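You operate a simulated robot arm through the tools that you are given. There is no shell and no other tool.

You are at the controls of a simulated robot arm. One attempt, no reset.

## Task
Put things in order on the long table. At the end: the yellow sign from the long table stands on top of the orange pad; the blue pack from the long table stands on top of the brown carton (marked "CAPS"); the black eraser stands on top of the white paper roll; the small beaker from the long table stands where the black eraser stood; whatever was shut is shut again. Leave all else as you found it, and nothing knocked over.

Only the result counts: the job must be done as asked and must still hold three seconds after the hand-in. Knocking over, shifting, dropping, spilling or breaking anything else fails it. Lids that push on must go on centred and level and be pressed home; caps that screw on are set level and turned clockwise until they are tight.

## Robot
A 5-joint arm with a two-finger parallel gripper, fixed in place. Base frame: the origin is at the foot of the arm, x ahead of it, y to its left, z up; the work surface is at about z = 0. Readings come in cm, rad, newtons and seconds.
With the tool pointing down near the work surface it reaches from about 26 to 60 cm from the base axis. Its first joint turns from -1.152 to 1.152 rad. The tool tilts only in the upright plane through the base axis and itself; it spins freely about its own axis. Payload 1.57 kg.
The TCP is the grasp point between the finger pads, 3 cm short of the fingertips. In the tool frame z runs along the fingers and y along their closing line. The gripper opens to 8 cm. The fingers are 1.7 cm wide and 1.2 cm thick; the gripper's body (4 by 8.2 cm) begins 8 cm behind the TCP.
Orientation is that of the tool frame in the base frame, as a unit quaternion [w, x, y, z]. With the fingers straight down and closing along the base's y, the tool's x points along the base's -x, its y along +y and its z along -z.

## Interface
- The arm moves only by the tool jog_arm. Its arguments are lists of equal length, an entry for each row: "dr": the turn, a rotation vector about the base's x, y, z in rad, a list of three; "offset": the shift along the base's x, y, z in cm, a list of three; "fingers": the finger opening in cm, from 0 to 8. In form: {"dr": [[ax, ay, az], ...], "offset": [[x, y, z], ...], "fingers": [fingers, ...]}. A call has 1 to 20 rows; each row is the pose to reach, as a shift and turn from the pose commanded when the call began. Each row takes 0.2 s and may step no farther than 5 cm and 0.15 rad from the row before; otherwise, or with a gripper value out of range, the whole call is refused. Where a pose cannot be reached the arm comes as near as it can. A force on the tool above 40 N (or 10 N above the force at the start of the call, whichever is more), or a blocked arm, ends the call early, and 0.2 s more pass. Each finger travels about 15.3 cm/s and halts on what it meets, pressing with about 26 N; the grip force reading is that of the motor and also rises with nothing between the fingers. The clock runs only during rows and for 0.2 s after the last one: add rows that repeat a pose to give the fingers time. It gives the time, the measured TCP pose, the force on the tool (base axes), the opening and the grip force at its end, in the units of the frame above (readings bear some noise), with the torque about the TCP (base axes, N m) and any sound that the robot's microphone picked up.
- Cameras (640 x 400 px; columns grow to the right, rows downward): "scene" is fixed at [3.43, 39.14, 51.95]; the picture's right is [-0.77, -0.63, 0.00], its down [-0.40, 0.48, -0.78] and it looks along [0.49, -0.60, -0.63] (base axes); focal length 230 px, centre (320, 200). "wrist" rides on the gripper at [7.2, -0.7, -12.2] in the tool frame; the picture's right is [0.09, 1.00, 0.00], its down [-0.84, 0.08, -0.54] and it looks along [-0.54, 0.05, 0.84] (tool axes); focal length 238 px, centre (320, 200).
- capture(camera): a new picture of that camera. It takes no simulated time.
- probe_pixels(camera, pixels): for up to 12 pixels [column, row] of the newest picture of that camera ("zoom" is the newest enlarged one), the place [x, y, z] in the base frame of the surface seen there, good to about 0.2 cm. It takes no simulated time.
- close_up(camera, box): a new picture of the part [left, top, right, bottom] of that camera's present view, enlarged. It takes no simulated time.
- hand_in(): hands the job in; it is judged then, once.

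Leave the gripper open and the arm clear of the work at the hand-in unless told otherwise.

The tools are called after "Request:" as a command line: name --argument value ..., lists and objects as JSON in quotes. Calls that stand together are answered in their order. jog_arm: Moves the arm, as the interface text tells. Its arguments: {"type":"object","properties":{"dr":{"type":"array","items":{"type":"array","items":{"type":"number"}}},"offset":{"type":"array","items":{"type":"array","items":{"type":"number"}}},"fingers":{"type":"array","items":{"type":"number"}}},"required":["dr","offset","fingers"]} The other tools are called the same way: capture (camera) takes a picture; probe_pixels (camera, pixels) gives the place of the surface under pixels of a picture; close_up (camera, box) takes an enlarged picture of a part of a camera's view; hand_in () hands the job in.

At the start:

```text
clock: 0.0
tool_pos: [37.53, 0.95, 29.98]
orientation: [0.001, 0.0, 1.0, 0.0]
force: [0.2, 0.7, 0.3]
moment: [-0.01, 0.0, 0.01]
grip_width: 8.03
gripper_force: 0.2
```

scene: 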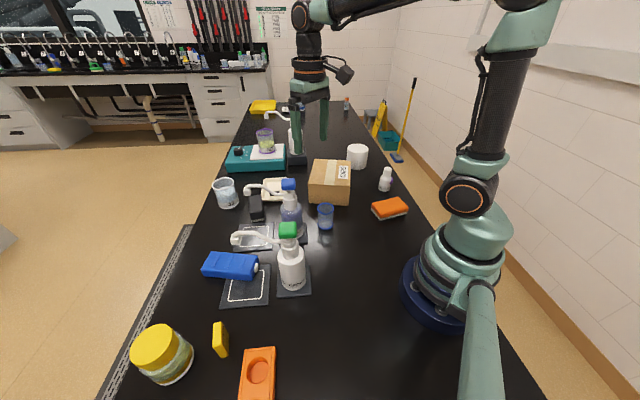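
wrist: 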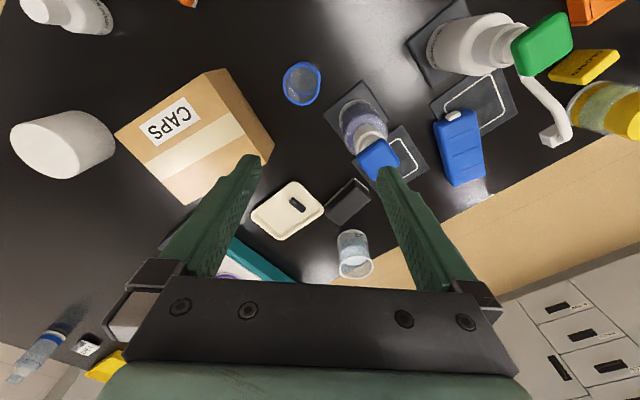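

I start by looking at the scene more closely: the middle part with the carton, eraser and beakers, and the near part with the sign and pad.

Request:
close_up --camera "scene" --box '[200, 120, 420, 258]'

Request:
close_up --camera "scene" --box '[110, 220, 340, 400]'

Request:
capture --camera "scene"

Request:
capture --camera "wrist"

```text
2.90 times, centred on (310, 189) of scene
```

zoom: 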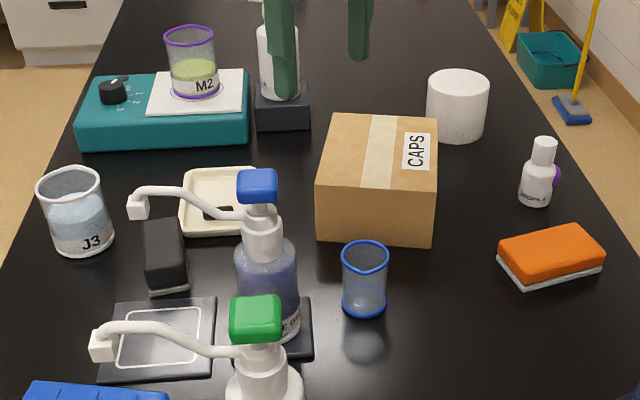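

```text
2.22 times, centred on (225, 310) of scene
```

zoom: 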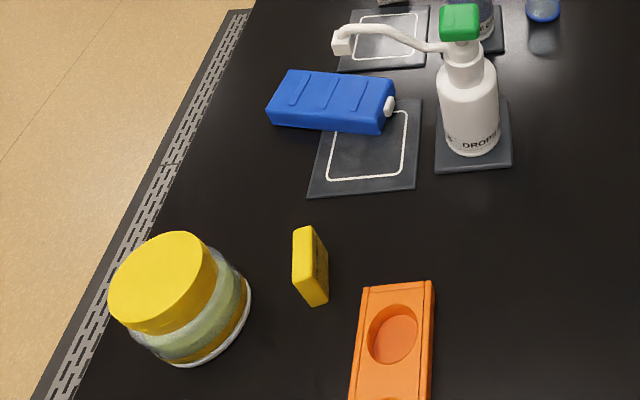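

```text
taken
```

scene: 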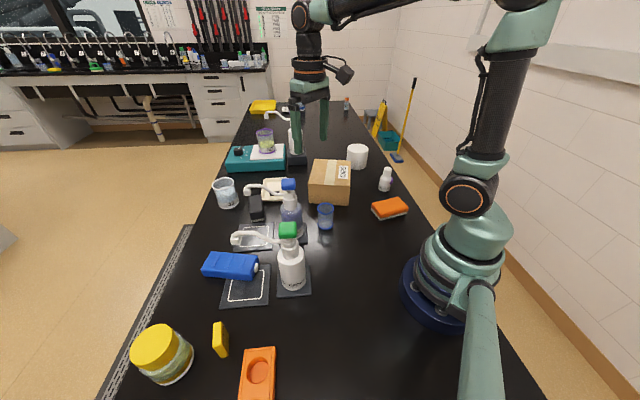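

```text
taken
```

wrist: 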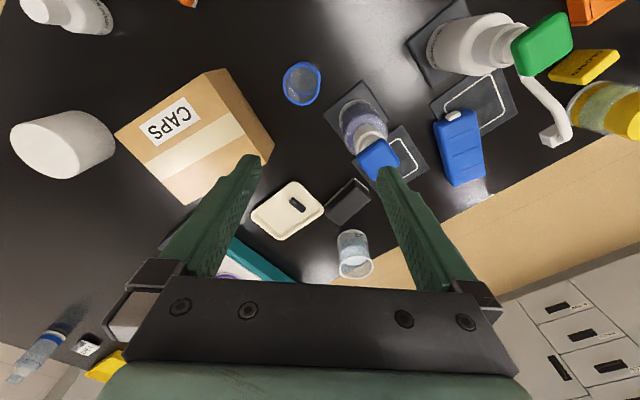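

Next I enlarge parts of the wrist view to tell the objects apart (beige dish, eraser, beakers, orange things).

Request:
close_up --camera "wrist" --box '[240, 40, 480, 290]'

Request:
close_up --camera "wrist" --box '[400, 0, 640, 200]'

Request:
close_up --camera "wrist" --box '[0, 0, 280, 220]'

Request:
close_up --camera "scene" --box '[220, 90, 300, 180]'

```text
1.60 times, centred on (360, 165) of wrist
```

zoom: 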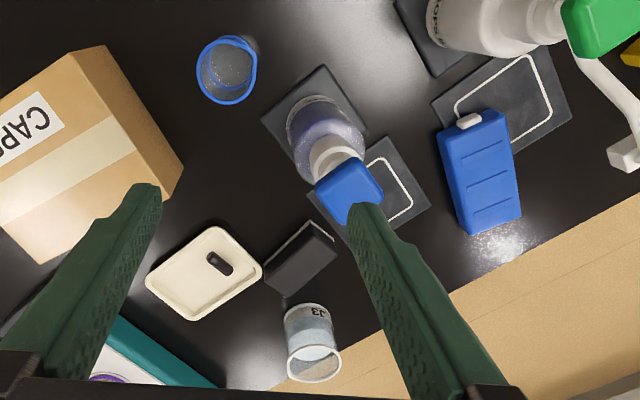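

```text
2.00 times, centred on (520, 100) of wrist
```

zoom: 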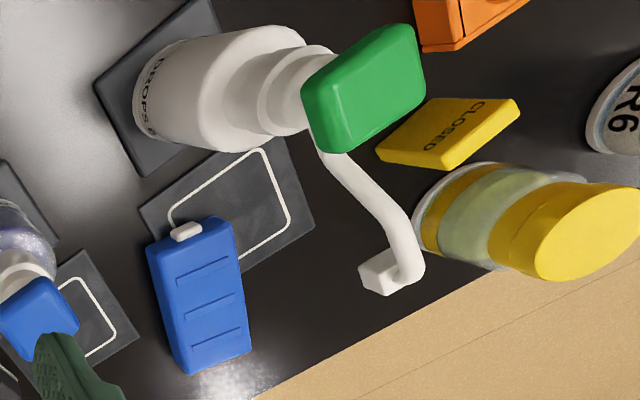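

```text
1.82 times, centred on (140, 110) of wrist
```

zoom: 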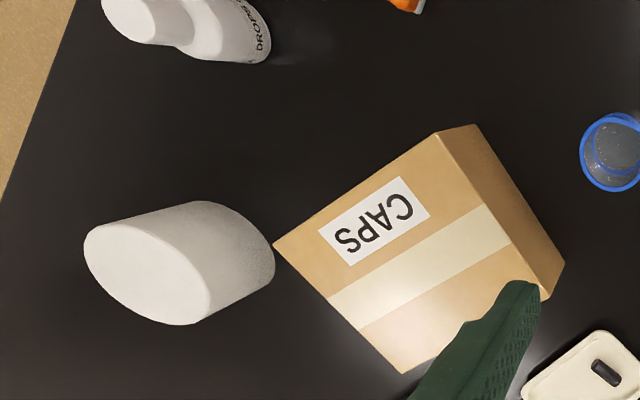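

```text
4.44 times, centred on (260, 135) of scene
```

zoom: 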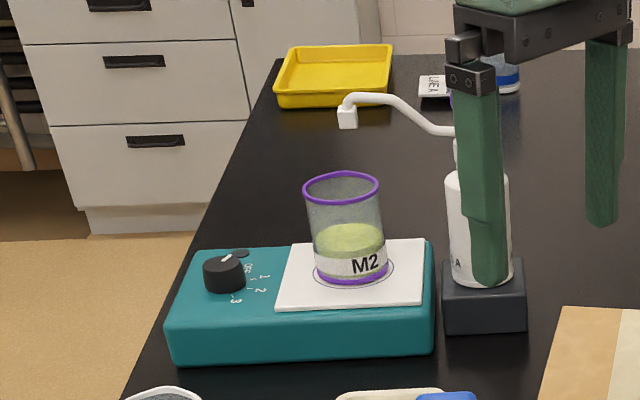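

I probe the main objects in the scene view for their positions.

Request:
probe_pixels --camera "scene" --pixels '[[220, 328], [221, 352], [258, 370], [258, 352], [389, 204], [390, 212], [228, 264], [257, 200], [256, 220], [326, 207], [326, 228], [357, 148]]'

Request:
probe_pixels --camera "scene" --pixels '[[330, 167], [312, 180], [349, 185], [344, 162], [315, 161], [225, 205], [225, 182], [270, 190], [290, 185], [288, 229], [265, 145], [385, 180]]'

Request:
probe_pixels --camera "wrist" --pixels '[[580, 65], [595, 8], [634, 50], [302, 70], [290, 95], [348, 203], [288, 210], [297, 204], [460, 148], [354, 252], [60, 150], [185, 140]]'

```text
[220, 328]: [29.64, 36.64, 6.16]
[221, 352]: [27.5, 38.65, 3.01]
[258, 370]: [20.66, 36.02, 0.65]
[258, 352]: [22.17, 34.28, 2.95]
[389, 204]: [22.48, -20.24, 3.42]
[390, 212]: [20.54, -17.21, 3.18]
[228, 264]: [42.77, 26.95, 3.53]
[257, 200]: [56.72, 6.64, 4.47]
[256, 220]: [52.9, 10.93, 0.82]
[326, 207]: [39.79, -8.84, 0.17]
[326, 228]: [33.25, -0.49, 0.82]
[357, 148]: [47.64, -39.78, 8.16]
```

```text
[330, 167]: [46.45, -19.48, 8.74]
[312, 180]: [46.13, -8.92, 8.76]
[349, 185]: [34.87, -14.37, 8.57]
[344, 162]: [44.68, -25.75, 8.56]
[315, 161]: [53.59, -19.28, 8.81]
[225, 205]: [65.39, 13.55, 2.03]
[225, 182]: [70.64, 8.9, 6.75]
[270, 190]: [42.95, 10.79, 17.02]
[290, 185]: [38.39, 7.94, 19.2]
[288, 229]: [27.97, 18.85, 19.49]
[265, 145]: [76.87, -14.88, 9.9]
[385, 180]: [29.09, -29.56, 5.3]
```

```text
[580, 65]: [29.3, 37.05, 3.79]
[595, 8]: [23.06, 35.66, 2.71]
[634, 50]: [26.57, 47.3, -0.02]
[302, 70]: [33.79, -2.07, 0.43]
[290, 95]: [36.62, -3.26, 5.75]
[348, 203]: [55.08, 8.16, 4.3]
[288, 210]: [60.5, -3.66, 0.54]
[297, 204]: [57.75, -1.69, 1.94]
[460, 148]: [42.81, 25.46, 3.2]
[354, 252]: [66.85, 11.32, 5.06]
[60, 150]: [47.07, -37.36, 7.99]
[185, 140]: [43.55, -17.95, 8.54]
```

I take enlarged pictures of the eraser and blue pack from the scene camera to get exact corners.

Request:
close_up --camera "scene" --box '[205, 170, 305, 233]'

Request:
close_up --camera "wrist" --box '[310, 120, 430, 240]'

```text
6.35 times, centred on (255, 202) of scene
```

zoom: 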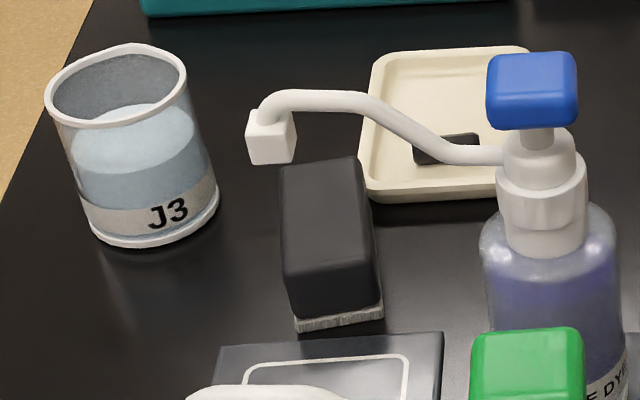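

```text
3.33 times, centred on (370, 180) of wrist
```

zoom: 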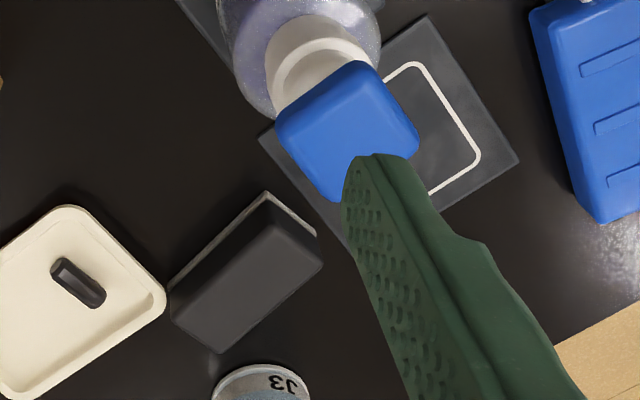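

I probe the corners of the eraser's top and base in the wrist zoom.

Request:
probe_pixels --camera "zoom" --pixels '[[272, 222], [318, 262], [222, 344], [177, 312], [246, 284], [266, 194], [314, 234], [173, 288], [217, 352], [78, 283], [70, 215], [155, 295]]'

Request:
close_up --camera "scene" --box '[215, 170, 305, 233]'

```text
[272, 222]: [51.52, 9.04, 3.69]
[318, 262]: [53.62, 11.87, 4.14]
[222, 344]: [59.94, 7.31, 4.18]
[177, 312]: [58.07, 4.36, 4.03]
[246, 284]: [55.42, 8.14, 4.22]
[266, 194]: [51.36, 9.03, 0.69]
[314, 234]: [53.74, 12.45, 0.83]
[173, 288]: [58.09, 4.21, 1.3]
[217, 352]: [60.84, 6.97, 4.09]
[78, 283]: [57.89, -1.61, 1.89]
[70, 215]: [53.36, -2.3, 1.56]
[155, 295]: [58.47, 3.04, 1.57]
```

```text
6.35 times, centred on (260, 202) of scene
```

zoom: 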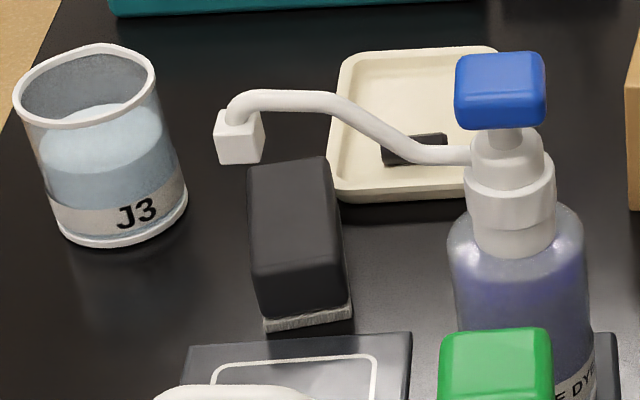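

I probe the dispenser spout (blue head) along its length, and the J3 beaker, in this zoom.

Request:
probe_pixels --camera "zoom" --pixels '[[240, 145], [240, 105], [290, 100], [350, 115], [420, 152], [500, 90], [500, 60], [290, 170], [295, 220], [305, 322], [80, 60], [115, 230]]'

Request:
close_up --camera "scene" --box '[190, 215, 320, 310]'

```text
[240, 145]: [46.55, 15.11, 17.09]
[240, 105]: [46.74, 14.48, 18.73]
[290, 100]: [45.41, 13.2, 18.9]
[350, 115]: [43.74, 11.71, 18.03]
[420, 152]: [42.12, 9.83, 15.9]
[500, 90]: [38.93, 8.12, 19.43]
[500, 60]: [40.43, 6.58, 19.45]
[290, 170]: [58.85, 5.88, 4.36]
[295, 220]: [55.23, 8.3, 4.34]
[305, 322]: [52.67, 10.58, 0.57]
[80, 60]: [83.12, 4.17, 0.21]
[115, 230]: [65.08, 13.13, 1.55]
```

```text
4.21 times, centred on (255, 262) of scene
```

zoom: 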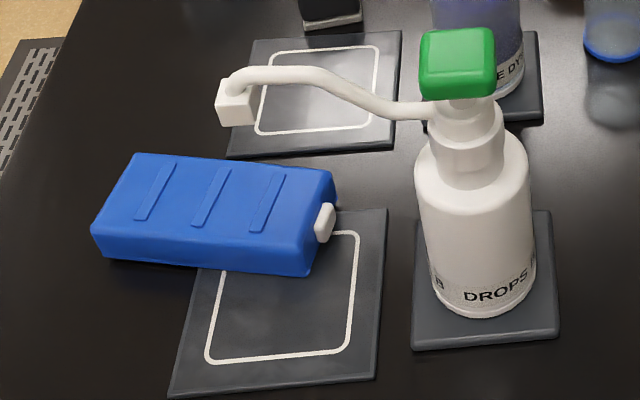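

I probe the pack's corners and the green dispenser's spout.

Request:
probe_pixels --camera "zoom" --pixels '[[138, 157], [332, 175], [308, 245], [100, 225], [98, 252], [305, 270], [326, 222], [215, 200], [235, 110], [300, 75], [380, 105], [440, 40]]'

Request:
probe_pixels --camera "wrist" --pixels '[[434, 122], [474, 111], [484, 175], [453, 184], [452, 114], [555, 135], [562, 110], [540, 85], [540, 40], [575, 30], [440, 150], [480, 150]]'

```text
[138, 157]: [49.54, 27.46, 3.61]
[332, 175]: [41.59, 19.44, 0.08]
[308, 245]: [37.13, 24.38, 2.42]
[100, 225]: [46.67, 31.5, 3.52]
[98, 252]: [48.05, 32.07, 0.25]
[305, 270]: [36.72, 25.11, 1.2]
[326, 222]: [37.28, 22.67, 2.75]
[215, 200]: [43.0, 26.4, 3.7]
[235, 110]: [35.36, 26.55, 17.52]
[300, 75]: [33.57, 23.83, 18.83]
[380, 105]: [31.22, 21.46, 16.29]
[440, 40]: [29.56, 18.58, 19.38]
```

```text
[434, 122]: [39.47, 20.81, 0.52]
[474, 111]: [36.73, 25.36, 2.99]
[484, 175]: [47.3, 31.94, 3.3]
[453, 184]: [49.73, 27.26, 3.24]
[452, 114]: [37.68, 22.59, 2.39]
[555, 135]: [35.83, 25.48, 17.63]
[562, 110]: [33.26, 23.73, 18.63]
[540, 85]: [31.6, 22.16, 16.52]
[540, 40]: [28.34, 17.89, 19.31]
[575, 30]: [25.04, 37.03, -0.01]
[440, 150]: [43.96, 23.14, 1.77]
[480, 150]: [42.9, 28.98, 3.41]
```

The blue pack's long side lies along the radial direction (centre about [43.2, 26.4]), the spout tips hang at z≈17. I now move the empty gripper high (z 30) towards the near end to look at the orange objects, sign and R6 beaker with the wrist camera.

Request:
jog_arm --dr '[[0, 0, 0.1], [0, 0, 0.2], [0, 0, 0.3], [0, 0, 0.4], [0, 0, 0.5], [0, 0, 0.6], [0, 0, 0.7], [0, 0, 0.8]]' --offset '[[-1.3, 3.25, 0], [-2.6, 6.5, 0], [-3.9, 9.75, 0], [-5.2, 13, 0], [-6.5, 16.25, 0], [-7.8, 19.5, 0], [-9.1, 22.75, 0], [-10.5, 26, 0]]' --fingers '[8, 8, 8, 8, 8, 8, 8, 8]'

Request:
capture --camera "wrist"

Request:
capture --camera "scene"

```text
clock: 1.8
tool_pos: [27.0, 27.07, 29.87]
orientation: [0.0, -0.39, 0.921, 0.0]
force: [0.5, 0.1, 0.2]
moment: [0.01, -0.03, 0.01]
grip_width: 8.0
gripper_force: 0.1
```

```text
taken
```

wrist: 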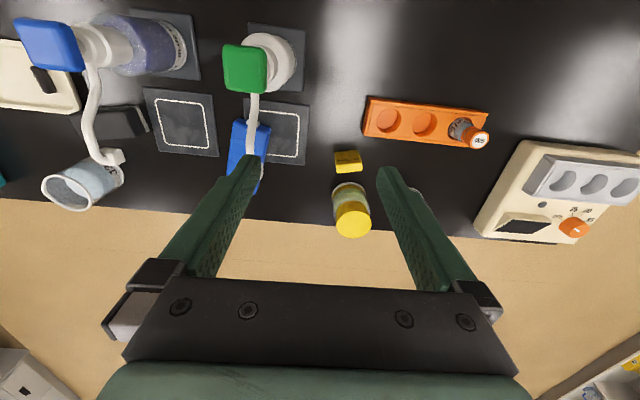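

```text
taken
```

scene: 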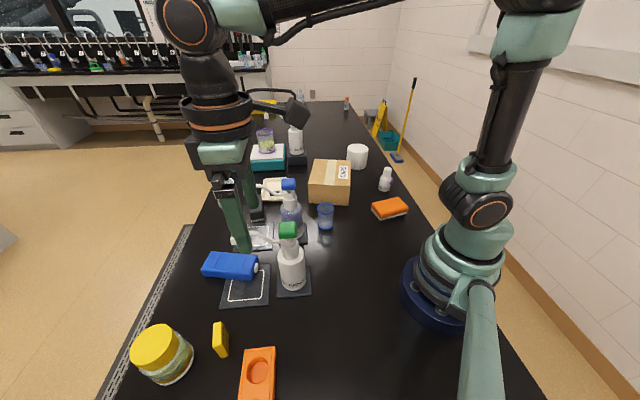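

The long orange object is a rack with wells and a vial; so the orange pad is the orange/white scrub pad at about [21, -18]. I enlarge the sign and its neighbours.

Request:
close_up --camera "wrist" --box '[300, 80, 500, 250]'

Request:
close_up --camera "scene" --box '[190, 305, 290, 375]'

```text
2.35 times, centred on (400, 165) of wrist
```

zoom: 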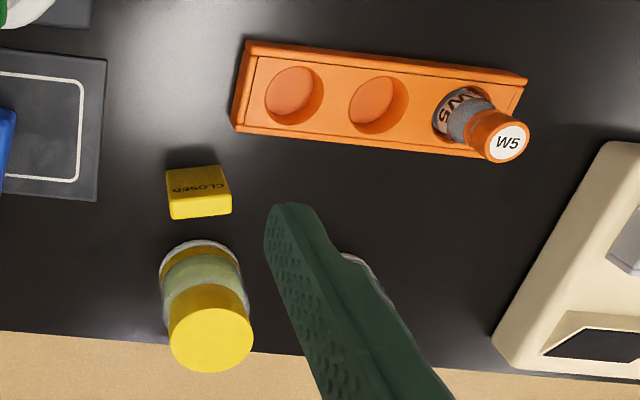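

```text
5.71 times, centred on (240, 340) of scene
```

zoom: 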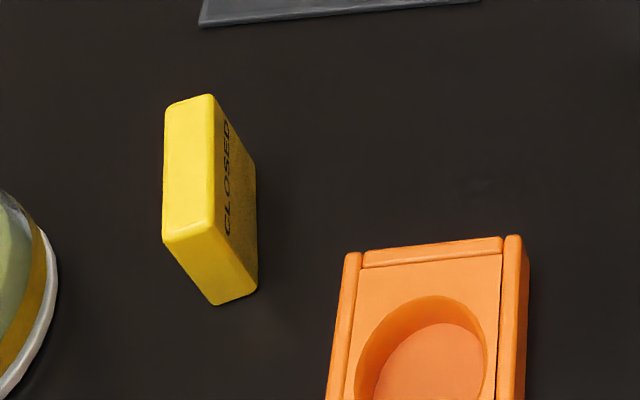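

I probe the sign's corners in the scene zoom.

Request:
probe_pixels --camera "zoom" --pixels '[[170, 112], [208, 100], [212, 222], [168, 232], [250, 168], [252, 285], [215, 298], [190, 165], [190, 265], [235, 230]]'

Request:
close_up --camera "wrist" --box '[320, 130, 400, 190]'

```text
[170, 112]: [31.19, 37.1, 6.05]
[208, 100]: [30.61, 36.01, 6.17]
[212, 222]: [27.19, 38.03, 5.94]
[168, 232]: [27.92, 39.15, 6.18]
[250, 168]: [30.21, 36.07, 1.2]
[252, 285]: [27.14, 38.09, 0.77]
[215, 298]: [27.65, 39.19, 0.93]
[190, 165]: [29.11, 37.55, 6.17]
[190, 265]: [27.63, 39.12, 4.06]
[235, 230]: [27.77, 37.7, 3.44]
```

```text
6.67 times, centred on (360, 160) of wrist
```

zoom: 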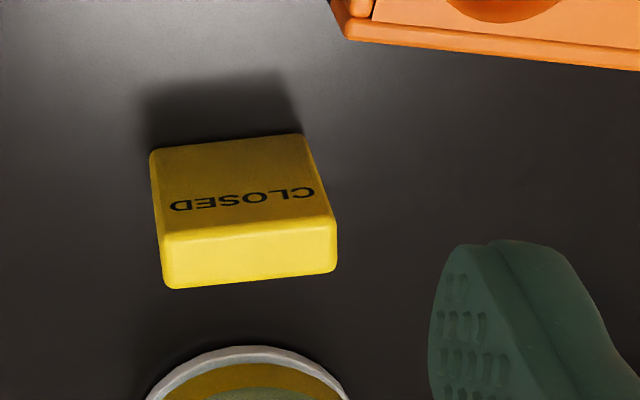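

The sign is an upright slab: top centre about [29.2, 37.6], thickness ~1.3 along [0.54, 0.84], height ~6.1. I probe the jar, rack, R6 and pad to know the clearances.

Request:
capture --camera "scene"

Request:
probe_pixels --camera "scene" --pixels '[[155, 345], [178, 340], [192, 358], [172, 382], [135, 355], [240, 385], [263, 348], [296, 128], [297, 155], [345, 160], [357, 148], [357, 165]]'

Request:
close_up --camera "scene" --box '[355, 155, 425, 230]'

```text
taken
```

scene: 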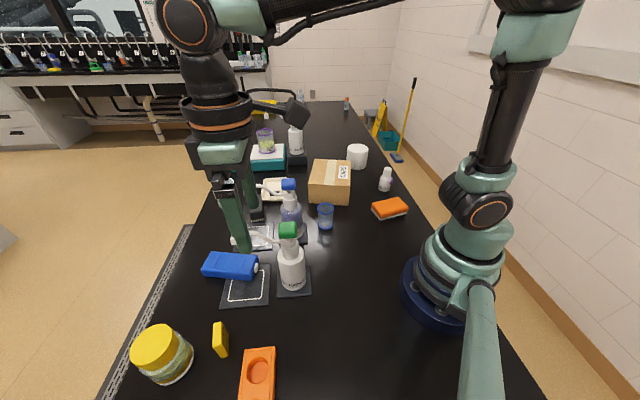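

```text
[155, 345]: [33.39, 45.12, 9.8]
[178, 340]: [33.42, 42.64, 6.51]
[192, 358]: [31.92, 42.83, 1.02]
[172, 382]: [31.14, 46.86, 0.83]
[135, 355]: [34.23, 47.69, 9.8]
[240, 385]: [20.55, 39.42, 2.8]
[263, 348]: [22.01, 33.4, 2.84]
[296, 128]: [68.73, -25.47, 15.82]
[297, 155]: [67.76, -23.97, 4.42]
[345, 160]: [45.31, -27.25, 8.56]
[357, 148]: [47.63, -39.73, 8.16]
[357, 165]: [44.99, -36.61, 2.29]
```

```text
5.33 times, centred on (390, 192) of scene
```

zoom: 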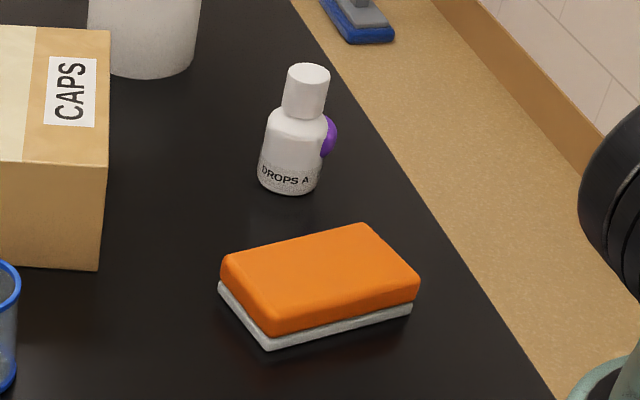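

The jar leaves about 4.6 cm behind the sign, room for one finger. I turn the gripper so that it closes across the sign's thickness (yaw −0.571) and go above it at z≈15 with a 4 cm opening, then check by wrist picture.

Request:
jog_arm --dr '[[0, 0, -0.1371], [0, 0, -0.2742], [0, 0, -0.4113], [0, 0, -0.5484], [0, 0, -0.6855], [0, 0, -0.8226], [0, 0, -0.9597], [0, 0, -1.0968], [0, 0, -1.2339], [0, 0, -1.371], [0, 0, -1.371]]' --offset '[[0.44, 2.1, 0], [0.88, 4.2, 0], [1.32, 6.3, 0], [1.76, 8.5, 0], [2.2, 10.6, 0], [2.2, 10.6, -3], [2.2, 10.6, -6], [2.2, 10.6, -9], [2.2, 10.6, -12], [2.2, 10.6, -15], [2.2, 10.6, -15]]' --fingers '[6, 4, 4, 4, 4, 4, 4, 4, 4, 4, 4]'

Request:
capture --camera "wrist"

Request:
capture --camera "scene"

```text
clock: 4.2
tool_pos: [29.26, 37.85, 14.9]
orientation: [-0.001, 0.282, 0.959, 0.0]
force: [-0.3, -0.7, -0.1]
moment: [-0.01, 0.02, 0.02]
grip_width: 4.02
gripper_force: 0.0
```

```text
taken
```

wrist: 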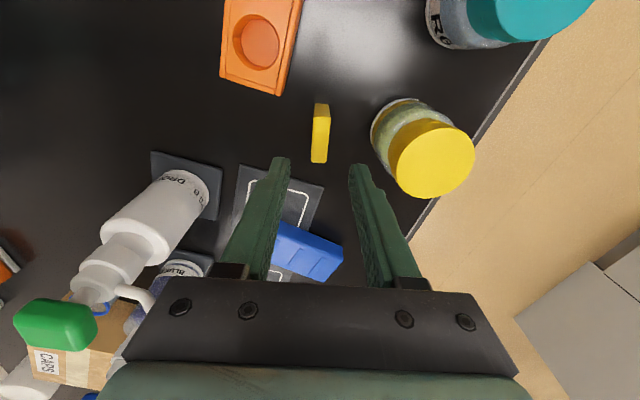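

```text
taken
```

scene: 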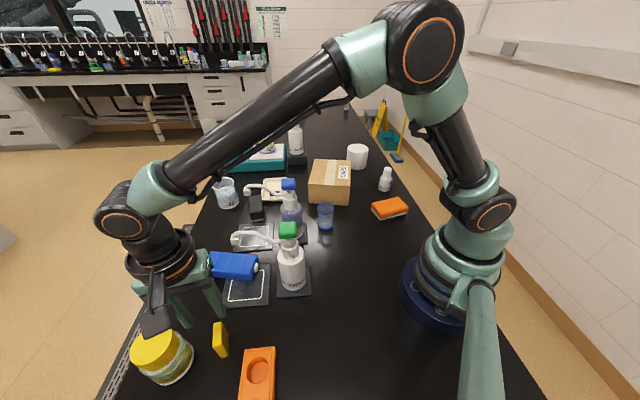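

The sign sits between the fingers in the wrist view at about (320, 135). I enlarge and probe it for the fine position.

Request:
close_up --camera "wrist" --box '[280, 90, 370, 180]'

Request:
probe_pixels --camera "wrist" --pixels '[[314, 118], [328, 118], [313, 160], [325, 160], [320, 140], [330, 135], [330, 108], [410, 150], [410, 110]]'

```text
4.44 times, centred on (325, 135) of wrist
```

zoom: 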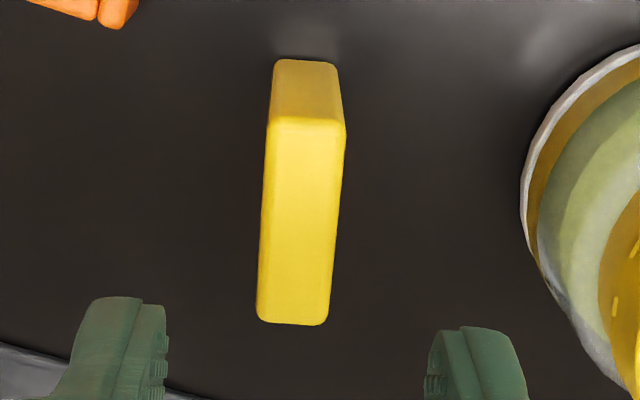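

```text
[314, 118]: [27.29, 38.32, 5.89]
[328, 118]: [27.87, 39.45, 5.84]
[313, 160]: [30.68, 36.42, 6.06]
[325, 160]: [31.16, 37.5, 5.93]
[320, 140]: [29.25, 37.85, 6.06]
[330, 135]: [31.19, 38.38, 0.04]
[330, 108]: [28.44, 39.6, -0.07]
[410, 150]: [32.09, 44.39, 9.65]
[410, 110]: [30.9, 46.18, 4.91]
```

Sign top centre reads [29.25, 37.9], matching the TCP; yaw correction +0.045. I descend to TCP z≈3.6 with the fingers at 4 cm.

Request:
jog_arm --dr '[[0, 0, 0.045], [0, 0, 0.045], [0, 0, 0.045], [0, 0, 0.045], [0, 0, 0.045], [0, 0, 0.045]]' --offset '[[0, 0, -2], [0, 0, -4.5], [0, 0, -7], [0, 0, -9], [0, 0, -10.5], [0, 0, -11.3]]' --fingers '[4, 4, 4, 4, 4, 4]'

Request:
capture --camera "scene"

Request:
capture --camera "wrist"

```text
clock: 5.6
tool_pos: [29.25, 37.51, 3.72]
orientation: [0.0, 0.26, 0.966, 0.001]
force: [0.1, -1.1, -0.6]
moment: [0.01, 0.01, -0.02]
grip_width: 3.98
gripper_force: 0.1
```

```text
taken
```

scene: 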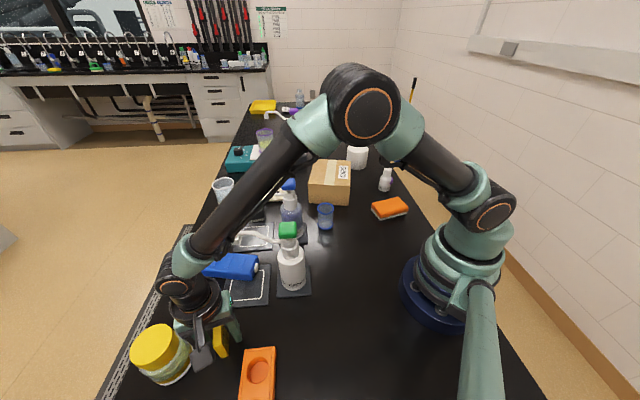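

```text
taken
```

wrist: 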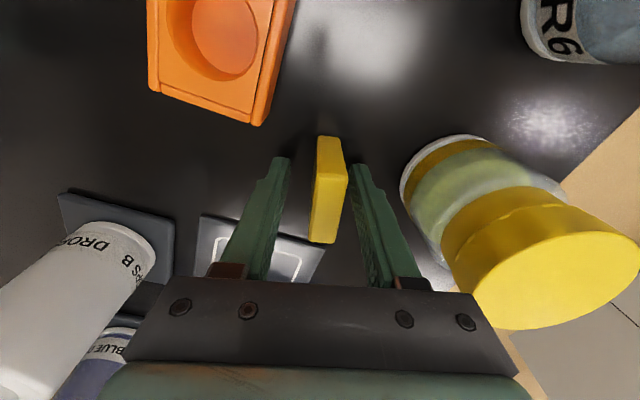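

The fingers straddle the sign; the TCP reads y=37.5 so I shift 0.35 cm towards the sign's middle, then close gradually.

Request:
jog_arm --dr '[[0, 0, 0], [0, 0, 0], [0, 0, 0], [0, 0, 0], [0, 0, 0], [0, 0, 0], [0, 0, 0]]' --offset '[[0.1, 0.35, 0], [0.1, 0.35, 0], [0.1, 0.35, 0], [0.1, 0.35, 0], [0.1, 0.35, 0], [0.1, 0.35, 0], [0.1, 0.35, 0]]' --fingers '[4, 3, 2.4, 1.8, 1.2, 0.5, 0.5]'

Request:
capture --camera "wrist"

```text
clock: 7.2
tool_pos: [29.29, 37.88, 3.67]
orientation: [0.0, 0.26, 0.966, -0.001]
force: [0.8, 0.5, -0.3]
moment: [-0.01, -0.01, 0.02]
grip_width: 1.52
gripper_force: 25.9
```

```text
taken
```

wrist: 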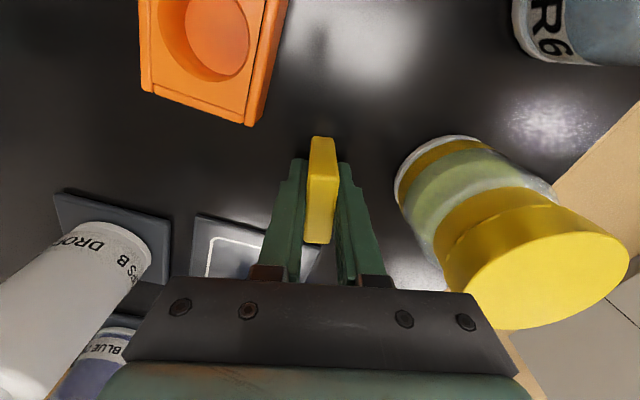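

The sign is gripped (1.52 cm, 25.9 N). Now I measure the orange pad from the scene camera before moving.

Request:
close_up --camera "scene" --box '[355, 155, 425, 230]'

Request:
probe_pixels --camera "zoom" --pixels '[[228, 260], [360, 228], [413, 280], [272, 325], [320, 275], [268, 345], [408, 308], [222, 288], [310, 80], [290, 175], [318, 315], [340, 250]]'

```text
5.33 times, centred on (390, 192) of scene
```

zoom: 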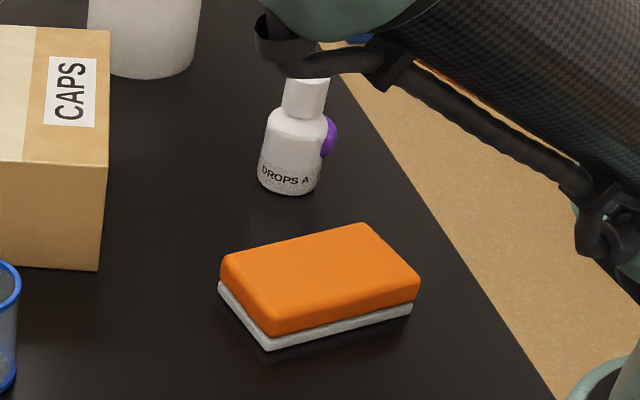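

```text
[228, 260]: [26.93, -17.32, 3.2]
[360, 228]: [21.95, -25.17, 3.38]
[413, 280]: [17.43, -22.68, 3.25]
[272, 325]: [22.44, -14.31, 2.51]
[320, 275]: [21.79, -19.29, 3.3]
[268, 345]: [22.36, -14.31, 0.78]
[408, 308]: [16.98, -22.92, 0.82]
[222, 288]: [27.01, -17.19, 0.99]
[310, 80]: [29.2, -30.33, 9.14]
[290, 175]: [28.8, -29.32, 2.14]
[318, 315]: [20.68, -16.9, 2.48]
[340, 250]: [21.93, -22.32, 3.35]
```

Pad centre is about [22.05, −19.75], top z≈3.3, long axis at 58°. I lift the sign straight up to z≈30 first.

Request:
jog_arm --dr '[[0, 0, 0], [0, 0, 0], [0, 0, 0], [0, 0, 0], [0, 0, 0], [0, 0, 0], [0, 0, 0], [0, 0, 0], [0, 0, 0], [0, 0, 0]]' --offset '[[0, 0, 0.8], [0, 0, 2.5], [0, 0, 5.5], [0, 0, 9], [0, 0, 12.5], [0, 0, 16], [0, 0, 19.5], [0, 0, 23], [0, 0, 25.5], [0, 0, 26.3]]' --fingers '[0.5, 0.5, 0.5, 0.5, 0.5, 0.5, 0.5, 0.5, 0.5, 0.5]'

Request:
capture --camera "wrist"

```text
clock: 9.4
tool_pos: [29.24, 37.8, 30.01]
orientation: [0.0, 0.26, 0.966, 0.001]
force: [0.4, -0.5, -0.5]
moment: [0.0, 0.0, -0.02]
grip_width: 1.48
gripper_force: 26.2
```

```text
taken
```

wrist: 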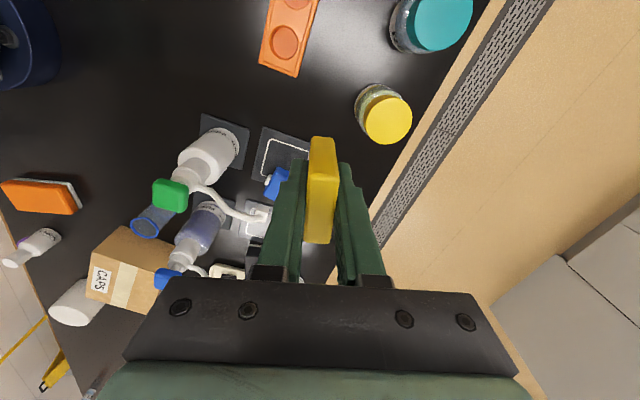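

The sign holds upright. I carry it at z=30 along an arc to above the pad, turning the yaw by −1.598 so that it lines up with the pad's long side.

Request:
jog_arm --dr '[[0, 0, -0.0888], [0, 0, -0.1776], [0, 0, -0.2663], [0, 0, -0.3551], [0, 0, -0.4439], [0, 0, -0.5327], [0, 0, -0.6214], [0, 0, -0.7102], [0, 0, -0.799], [0, 0, -0.8878], [0, 0, -0.9766], [0, 0, -1.0653], [0, 0, -1.1541], [0, 0, -1.2429], [0, 0, -1.3317], [0, 0, -1.4204], [0, 0, -1.5092], [0, 0, -1.598], [0, 0, -1.598]]' --offset '[[1.09, -3.61, 0], [2.19, -7.21, 0], [3.28, -10.82, 0], [4.38, -14.42, 0], [5.47, -18.03, 0], [6.56, -21.64, 0], [7.66, -25.24, 0], [8.75, -28.85, 0], [7.16, -31.73, 0], [5.56, -34.6, 0], [3.97, -37.48, 0], [2.37, -40.35, 0], [0.78, -43.23, 0], [-0.82, -46.1, 0], [-2.42, -48.98, 0], [-4.01, -51.85, 0], [-5.61, -54.73, 0], [-7.2, -57.6, 0], [-7.2, -57.6, 0]]' --fingers '[0.5, 0.5, 0.5, 0.5, 0.5, 0.5, 0.5, 0.5, 0.5, 0.5, 0.5, 0.5, 0.5, 0.5, 0.5, 0.5, 0.5, 0.5, 0.5]'

Request:
capture --camera "wrist"

Request:
capture --camera "scene"

```text
clock: 13.4
tool_pos: [22.23, -19.59, 30.01]
orientation: [0.001, 0.873, 0.487, 0.0]
force: [0.3, 0.0, 0.1]
moment: [0.0, 0.01, -0.02]
grip_width: 0.51
gripper_force: 0.1
```

```text
taken
```

wrist: 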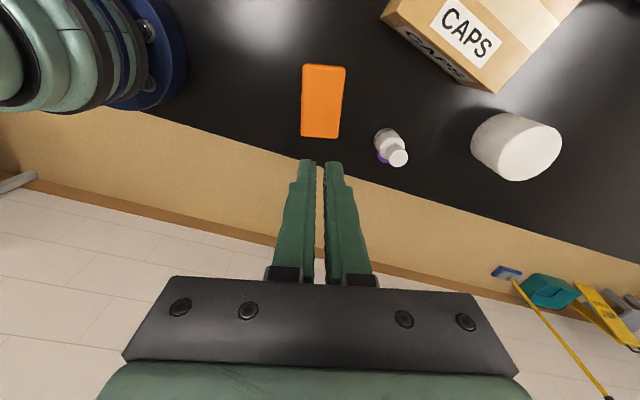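

```text
taken
```

scene: 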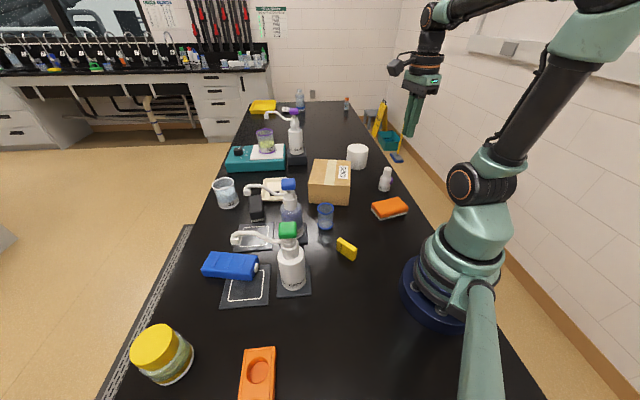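

The grip reads 0.51 cm with nothing held: the sign slipped out on the way and now lies on the table near scene pixel (346, 249). I look closely at it and check whether anything else was disturbed.

Request:
close_up --camera "scene" --box '[300, 215, 400, 285]'

Request:
probe_pixels --camera "scene" --pixels '[[339, 240], [355, 249], [354, 258], [338, 248], [346, 248], [346, 243]]'

Request:
close_up --camera "scene" --box '[190, 150, 430, 310]'

```text
5.71 times, centred on (350, 250) of scene
```

zoom: 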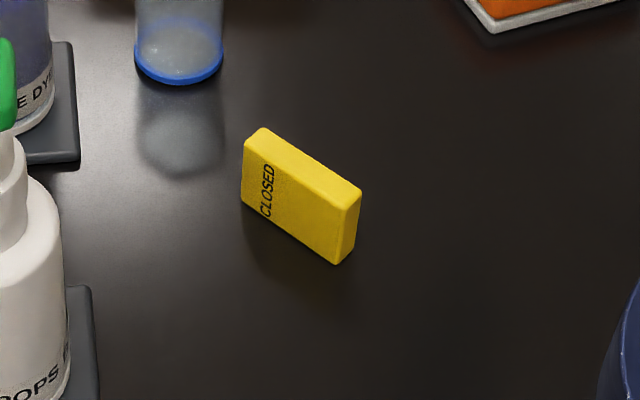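

```text
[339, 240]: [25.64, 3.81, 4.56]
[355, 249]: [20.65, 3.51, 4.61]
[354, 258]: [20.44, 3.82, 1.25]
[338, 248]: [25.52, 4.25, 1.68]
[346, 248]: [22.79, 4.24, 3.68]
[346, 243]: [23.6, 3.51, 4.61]
```

```text
2.50 times, centred on (310, 230) of scene
```

zoom: 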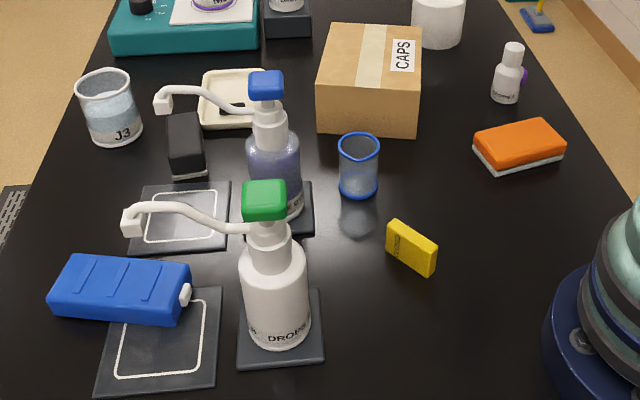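

The sign now stands on its side edge (its top points to +x), thin and stable, at about [20–26, 3.7]; nothing else moved. I will stand it up later when the space in front is free. Next I go over the paper roll at z≈22 to check reach and measure it, turning the camera to the far side.

Request:
jog_arm --dr '[[0, 0, -0.1377], [0, 0, -0.2755], [0, 0, -0.4132], [0, 0, -0.551], [0, 0, -0.6887], [0, 0, -0.8265], [0, 0, -0.9642], [0, 0, -1.102], [0, 0, -1.2397], [0, 0, -1.3775], [0, 0, -1.5152], [0, 0, -1.653], [0, 0, -1.653]]' --offset '[[2.07, -1.58, -0.67], [4.13, -3.15, -1.33], [6.2, -4.73, -2], [8.27, -6.3, -2.67], [10.33, -7.88, -3.33], [12.4, -9.45, -4], [14.47, -11.03, -4.67], [16.53, -12.6, -5.33], [18.6, -14.18, -6], [20.67, -15.75, -6.67], [22.73, -17.33, -7.33], [24.8, -18.9, -8], [24.8, -18.9, -8]]' --fingers '[4, 5, 5, 5, 5, 5, 5, 5, 5, 5, 5, 5, 5]'

Request:
capture --camera "wrist"

Request:
capture --camera "scene"

```text
clock: 16.2
tool_pos: [43.12, -39.61, 21.24]
orientation: [0.0, 0.953, -0.302, 0.0]
force: [1.0, -0.1, 0.5]
moment: [-0.03, -0.02, -0.01]
grip_width: 5.0
gripper_force: 0.1
out of reach, approached as far as the arm can: row 12, 13
```

```text
taken
```

wrist: 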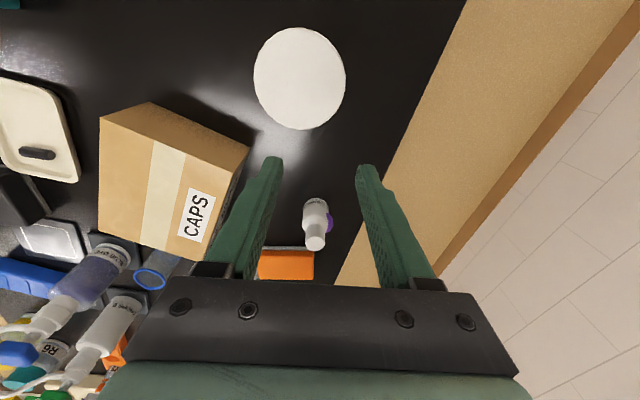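

```text
taken
```

scene: 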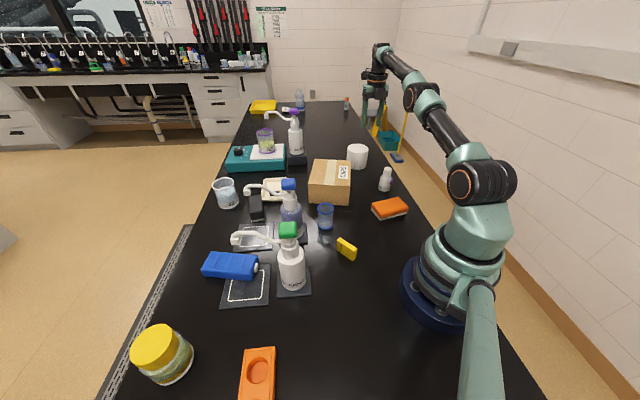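

At z≈21 the straight-down reach ends near r=58.5. I probe the roll's top rim and the carton top from here.

Request:
probe_pixels --camera "wrist" --pixels '[[256, 78], [343, 80], [299, 31], [302, 125], [300, 78], [268, 45], [332, 48], [270, 112], [332, 113]]'

Request:
probe_pixels --camera "wrist" --pixels '[[150, 104], [247, 150], [198, 258], [102, 225], [102, 122], [175, 160], [200, 210], [315, 222]]'

Request:
close_up --camera "wrist" --box '[230, 10, 370, 150]'

```text
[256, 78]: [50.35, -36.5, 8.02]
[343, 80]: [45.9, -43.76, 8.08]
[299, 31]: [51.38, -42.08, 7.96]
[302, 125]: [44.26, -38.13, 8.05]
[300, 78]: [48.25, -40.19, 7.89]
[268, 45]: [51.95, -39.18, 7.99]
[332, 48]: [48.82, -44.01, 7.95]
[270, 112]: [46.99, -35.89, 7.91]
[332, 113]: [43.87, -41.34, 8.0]
```

```text
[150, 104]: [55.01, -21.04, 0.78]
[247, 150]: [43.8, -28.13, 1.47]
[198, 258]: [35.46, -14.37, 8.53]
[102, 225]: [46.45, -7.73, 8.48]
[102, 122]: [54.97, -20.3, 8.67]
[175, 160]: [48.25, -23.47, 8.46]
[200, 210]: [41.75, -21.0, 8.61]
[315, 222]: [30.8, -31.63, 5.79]
```

```text
2.86 times, centred on (300, 80) of wrist
```

zoom: 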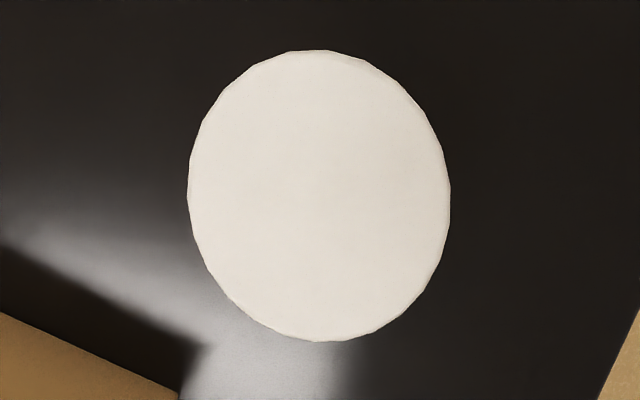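

Roll top: centre ≈ [48.0, −40.1], radius 4.3, z=8.0 (r≈62.5, so I'll need a slight outward tilt there). Carton top corners ≈ [35.5,−14.4], [46.5,−7.7], [55,−20.3], z 8.6. To re-sync after the out-of-reach rows I make a small inward move and read the pose.

Request:
jog_arm --dr '[[0, 0, 0], [0, 0, 0], [0, 0, 0]]' --offset '[[-3, 2.5, -1], [-5, 5, -2], [-5, 5, -2]]' --fingers '[5, 5, 5]'

```text
clock: 17.0
tool_pos: [37.58, -35.57, 19.47]
orientation: [0.0, 0.951, -0.309, 0.0]
force: [0.1, -0.4, -0.1]
moment: [0.02, 0.04, -0.01]
grip_width: 4.99
gripper_force: 0.1
out of reach, approached as far as the arm can: row 1, 2, 3
```

The reach message seems to come from the spin joint's end stop (about ±3 rad), not the distance. I spin the tool back the other way in place.

Request:
jog_arm --dr '[[0, 0, 0.15], [0, 0, 0.3], [0, 0, 0.45], [0, 0, 0.6], [0, 0, 0.75], [0, 0, 0.9], [0, 0, 1.05], [0, 0, 1.2], [0, 0, 1.35], [0, 0, 1.5], [0, 0, 1.65], [0, 0, 1.8], [0, 0, 1.95], [0, 0, 2.1], [0, 0, 2.25], [0, 0, 2.4], [0, 0, 2.55], [0, 0, 2.7], [0, 0, 2.85], [0, 0, 3.0]]' --offset '[[0, 0, 0], [0, 0, 0], [0, 0, 0], [0, 0, 0], [0, 0, 0], [0, 0, 0], [0, 0, 0], [0, 0, 0], [0, 0, 0], [0, 0, 0], [0, 0, 0], [0, 0, 0], [0, 0, 0], [0, 0, 0], [0, 0, 0], [0, 0, 0], [0, 0, 0], [0, 0, 0], [0, 0, 0], [0, 0, 0]]' --fingers '[5, 5, 5, 5, 5, 5, 5, 5, 5, 5, 5, 5, 5, 5, 5, 5, 5, 5, 5, 5]'

Request:
capture --camera "wrist"

```text
clock: 21.2
tool_pos: [37.54, -35.49, 19.34]
orientation: [0.0, 0.377, 0.926, 0.0]
force: [-0.5, 0.7, 0.2]
moment: [-0.01, -0.02, 0.02]
grip_width: 5.0
gripper_force: 0.0
```

```text
taken
```

wrist: 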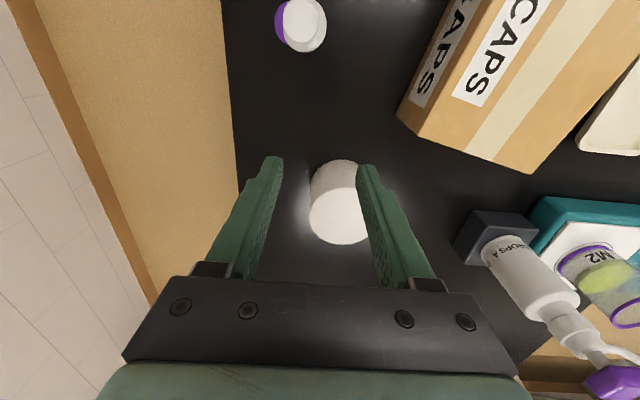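

The spin works freely on this side (tool yaw now −0.77). I test the reach over the roll at z≈14 with the tool straight down.

Request:
jog_arm --dr '[[0, 0, 0.02], [0, 0, 0.04], [0, 0, 0.07], [0, 0, 0.07], [0, 0, 0.07]]' --offset '[[3, -1.3, -1.5], [6, -2.6, -3], [8.5, -3.6, -5.4], [10.5, -4.6, -5.4], [10.5, -4.6, -5.4]]' --fingers '[5, 5, 5, 5, 5]'

Request:
capture --camera "wrist"

```text
clock: 22.4
tool_pos: [45.76, -38.66, 14.03]
orientation: [0.0, 0.346, 0.938, 0.0]
force: [-0.1, 0.0, 0.3]
moment: [-0.01, 0.0, 0.01]
grip_width: 5.0
gripper_force: 0.1
out of reach, approached as far as the arm can: row 3, 4, 5
```

```text
taken
```

wrist: 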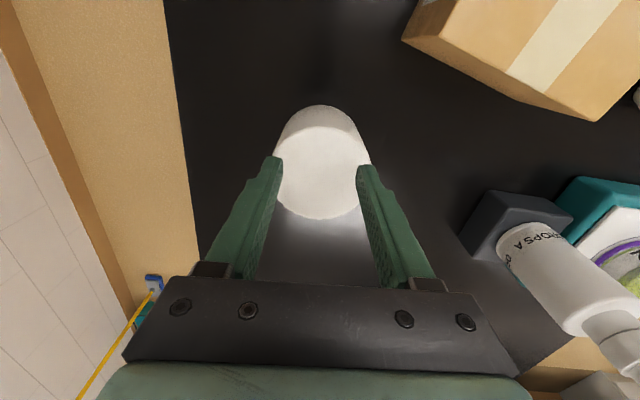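

Straight-down reach at z=14 is r≈59.9. I test a 0.15 rad outward tilt to reach the roll's centre.

Request:
jog_arm --dr '[[-0.05, -0.058, 0], [-0.097, -0.115, 0], [-0.097, -0.115, 0]]' --offset '[[1, -0.7, 0], [2.1, -1.5, 0], [2.1, -1.5, 0]]' --fingers '[5, 5, 5]'

```text
clock: 23.2
tool_pos: [47.98, -40.18, 13.94]
orientation: [0.072, 0.344, 0.936, -0.025]
force: [0.1, -0.6, -0.2]
moment: [-0.01, 0.01, 0.0]
grip_width: 4.97
gripper_force: 0.1
```

With a 0.15 rad tilt the arm reaches [48.0, −40.2] exactly. Good: I'll use that tilt for the eraser. Now I retreat, undo the tilt, and go for the eraser.

Request:
jog_arm --dr '[[0.05, 0.058, 0], [0.097, 0.115, 0], [0.097, 0.115, 0]]' --offset '[[-2, 2, 2], [-4, 4.2, 5], [-4, 4.2, 5]]' --fingers '[5.5, 5.5, 5.5]'

```text
clock: 24.0
tool_pos: [43.7, -35.94, 18.52]
orientation: [0.0, 0.345, 0.938, 0.001]
force: [0.8, -0.1, 0.1]
moment: [0.01, -0.01, 0.0]
grip_width: 5.51
gripper_force: 0.1
```

Now I sweep to above the eraser at z≈18.5, spinning the tool +3.0 rad on the way.

Request:
jog_arm --dr '[[0, 0, 0.15], [0, 0, 0.3], [0, 0, 0.45], [0, 0, 0.6], [0, 0, 0.75], [0, 0, 0.9], [0, 0, 1.05], [0, 0, 1.2], [0, 0, 1.35], [0, 0, 1.5], [0, 0, 1.65], [0, 0, 1.8], [0, 0, 1.95], [0, 0, 2.1], [0, 0, 2.25], [0, 0, 2.4], [0, 0, 2.55], [0, 0, 2.7], [0, 0, 2.85], [0, 0, 3.0]]' --offset '[[1.13, 2.92, 0], [2.27, 5.83, 0], [3.4, 8.75, 0], [4.73, 11.6, 0], [6.07, 14.5, 0], [7.4, 17.4, 0], [8.2, 20.4, 0], [9.07, 23.5, 0], [9.9, 26.5, 0], [10.2, 29.7, 0], [10.4, 32.8, 0], [10.7, 36, 0], [11.2, 38.7, 0], [11.6, 41.5, 0], [12.1, 44.2, 0], [12.1, 44.2, 0], [12.1, 44.2, 0], [12.1, 44.2, 0], [12.1, 44.2, 0], [12.1, 44.2, 0]]' --fingers '[5.5, 5.5, 5.5, 5.5, 5.5, 5.5, 5.5, 5.5, 5.5, 5.5, 5.5, 5.5, 5.5, 5.5, 5.5, 5.5, 5.5, 5.5, 5.5, 5.5]'

Request:
capture --camera "wrist"

```text
clock: 28.2
tool_pos: [55.93, 8.44, 18.61]
orientation: [0.0, 0.912, -0.41, 0.0]
force: [-0.7, 0.4, 0.3]
moment: [-0.01, 0.0, -0.01]
grip_width: 5.52
gripper_force: 0.1
```

```text
taken
```

wrist: 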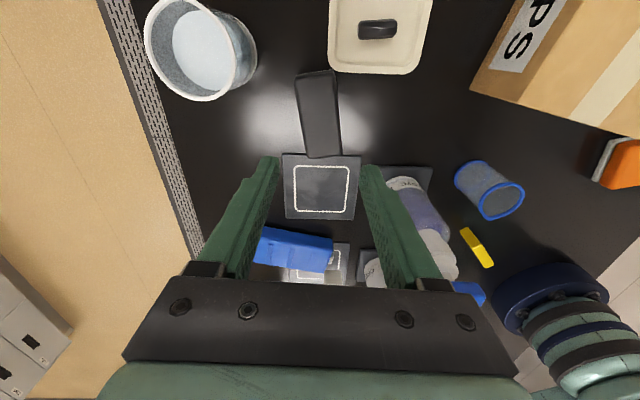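

The eraser is at wrist pixel (319, 110). I enlarge and probe its corners for the exact pose.

Request:
close_up --camera "wrist" --box '[270, 50, 370, 180]'

Request:
probe_pixels --camera "wrist" --pixels '[[308, 98], [333, 96], [307, 156], [341, 155], [322, 125], [300, 78], [332, 73], [350, 152], [285, 155], [190, 50], [160, 50], [245, 50]]'

```text
3.08 times, centred on (320, 115) of wrist
```

zoom: 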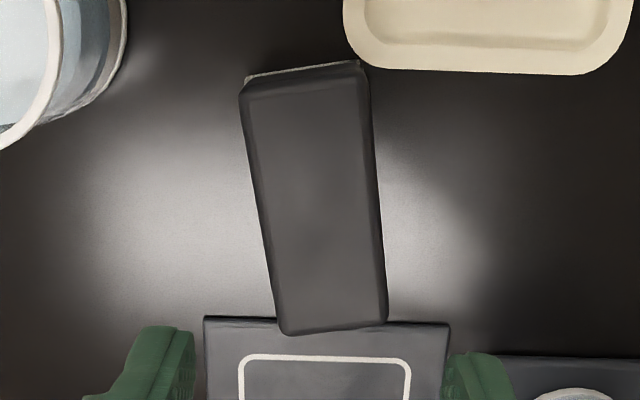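

```text
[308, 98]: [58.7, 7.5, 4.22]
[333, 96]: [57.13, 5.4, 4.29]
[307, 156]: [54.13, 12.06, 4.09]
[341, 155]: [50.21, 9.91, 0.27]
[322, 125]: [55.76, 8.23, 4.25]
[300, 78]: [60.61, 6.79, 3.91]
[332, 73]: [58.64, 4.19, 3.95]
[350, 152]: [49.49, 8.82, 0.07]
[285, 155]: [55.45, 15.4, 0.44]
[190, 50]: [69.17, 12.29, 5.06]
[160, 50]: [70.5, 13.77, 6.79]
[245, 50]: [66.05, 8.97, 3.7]
```

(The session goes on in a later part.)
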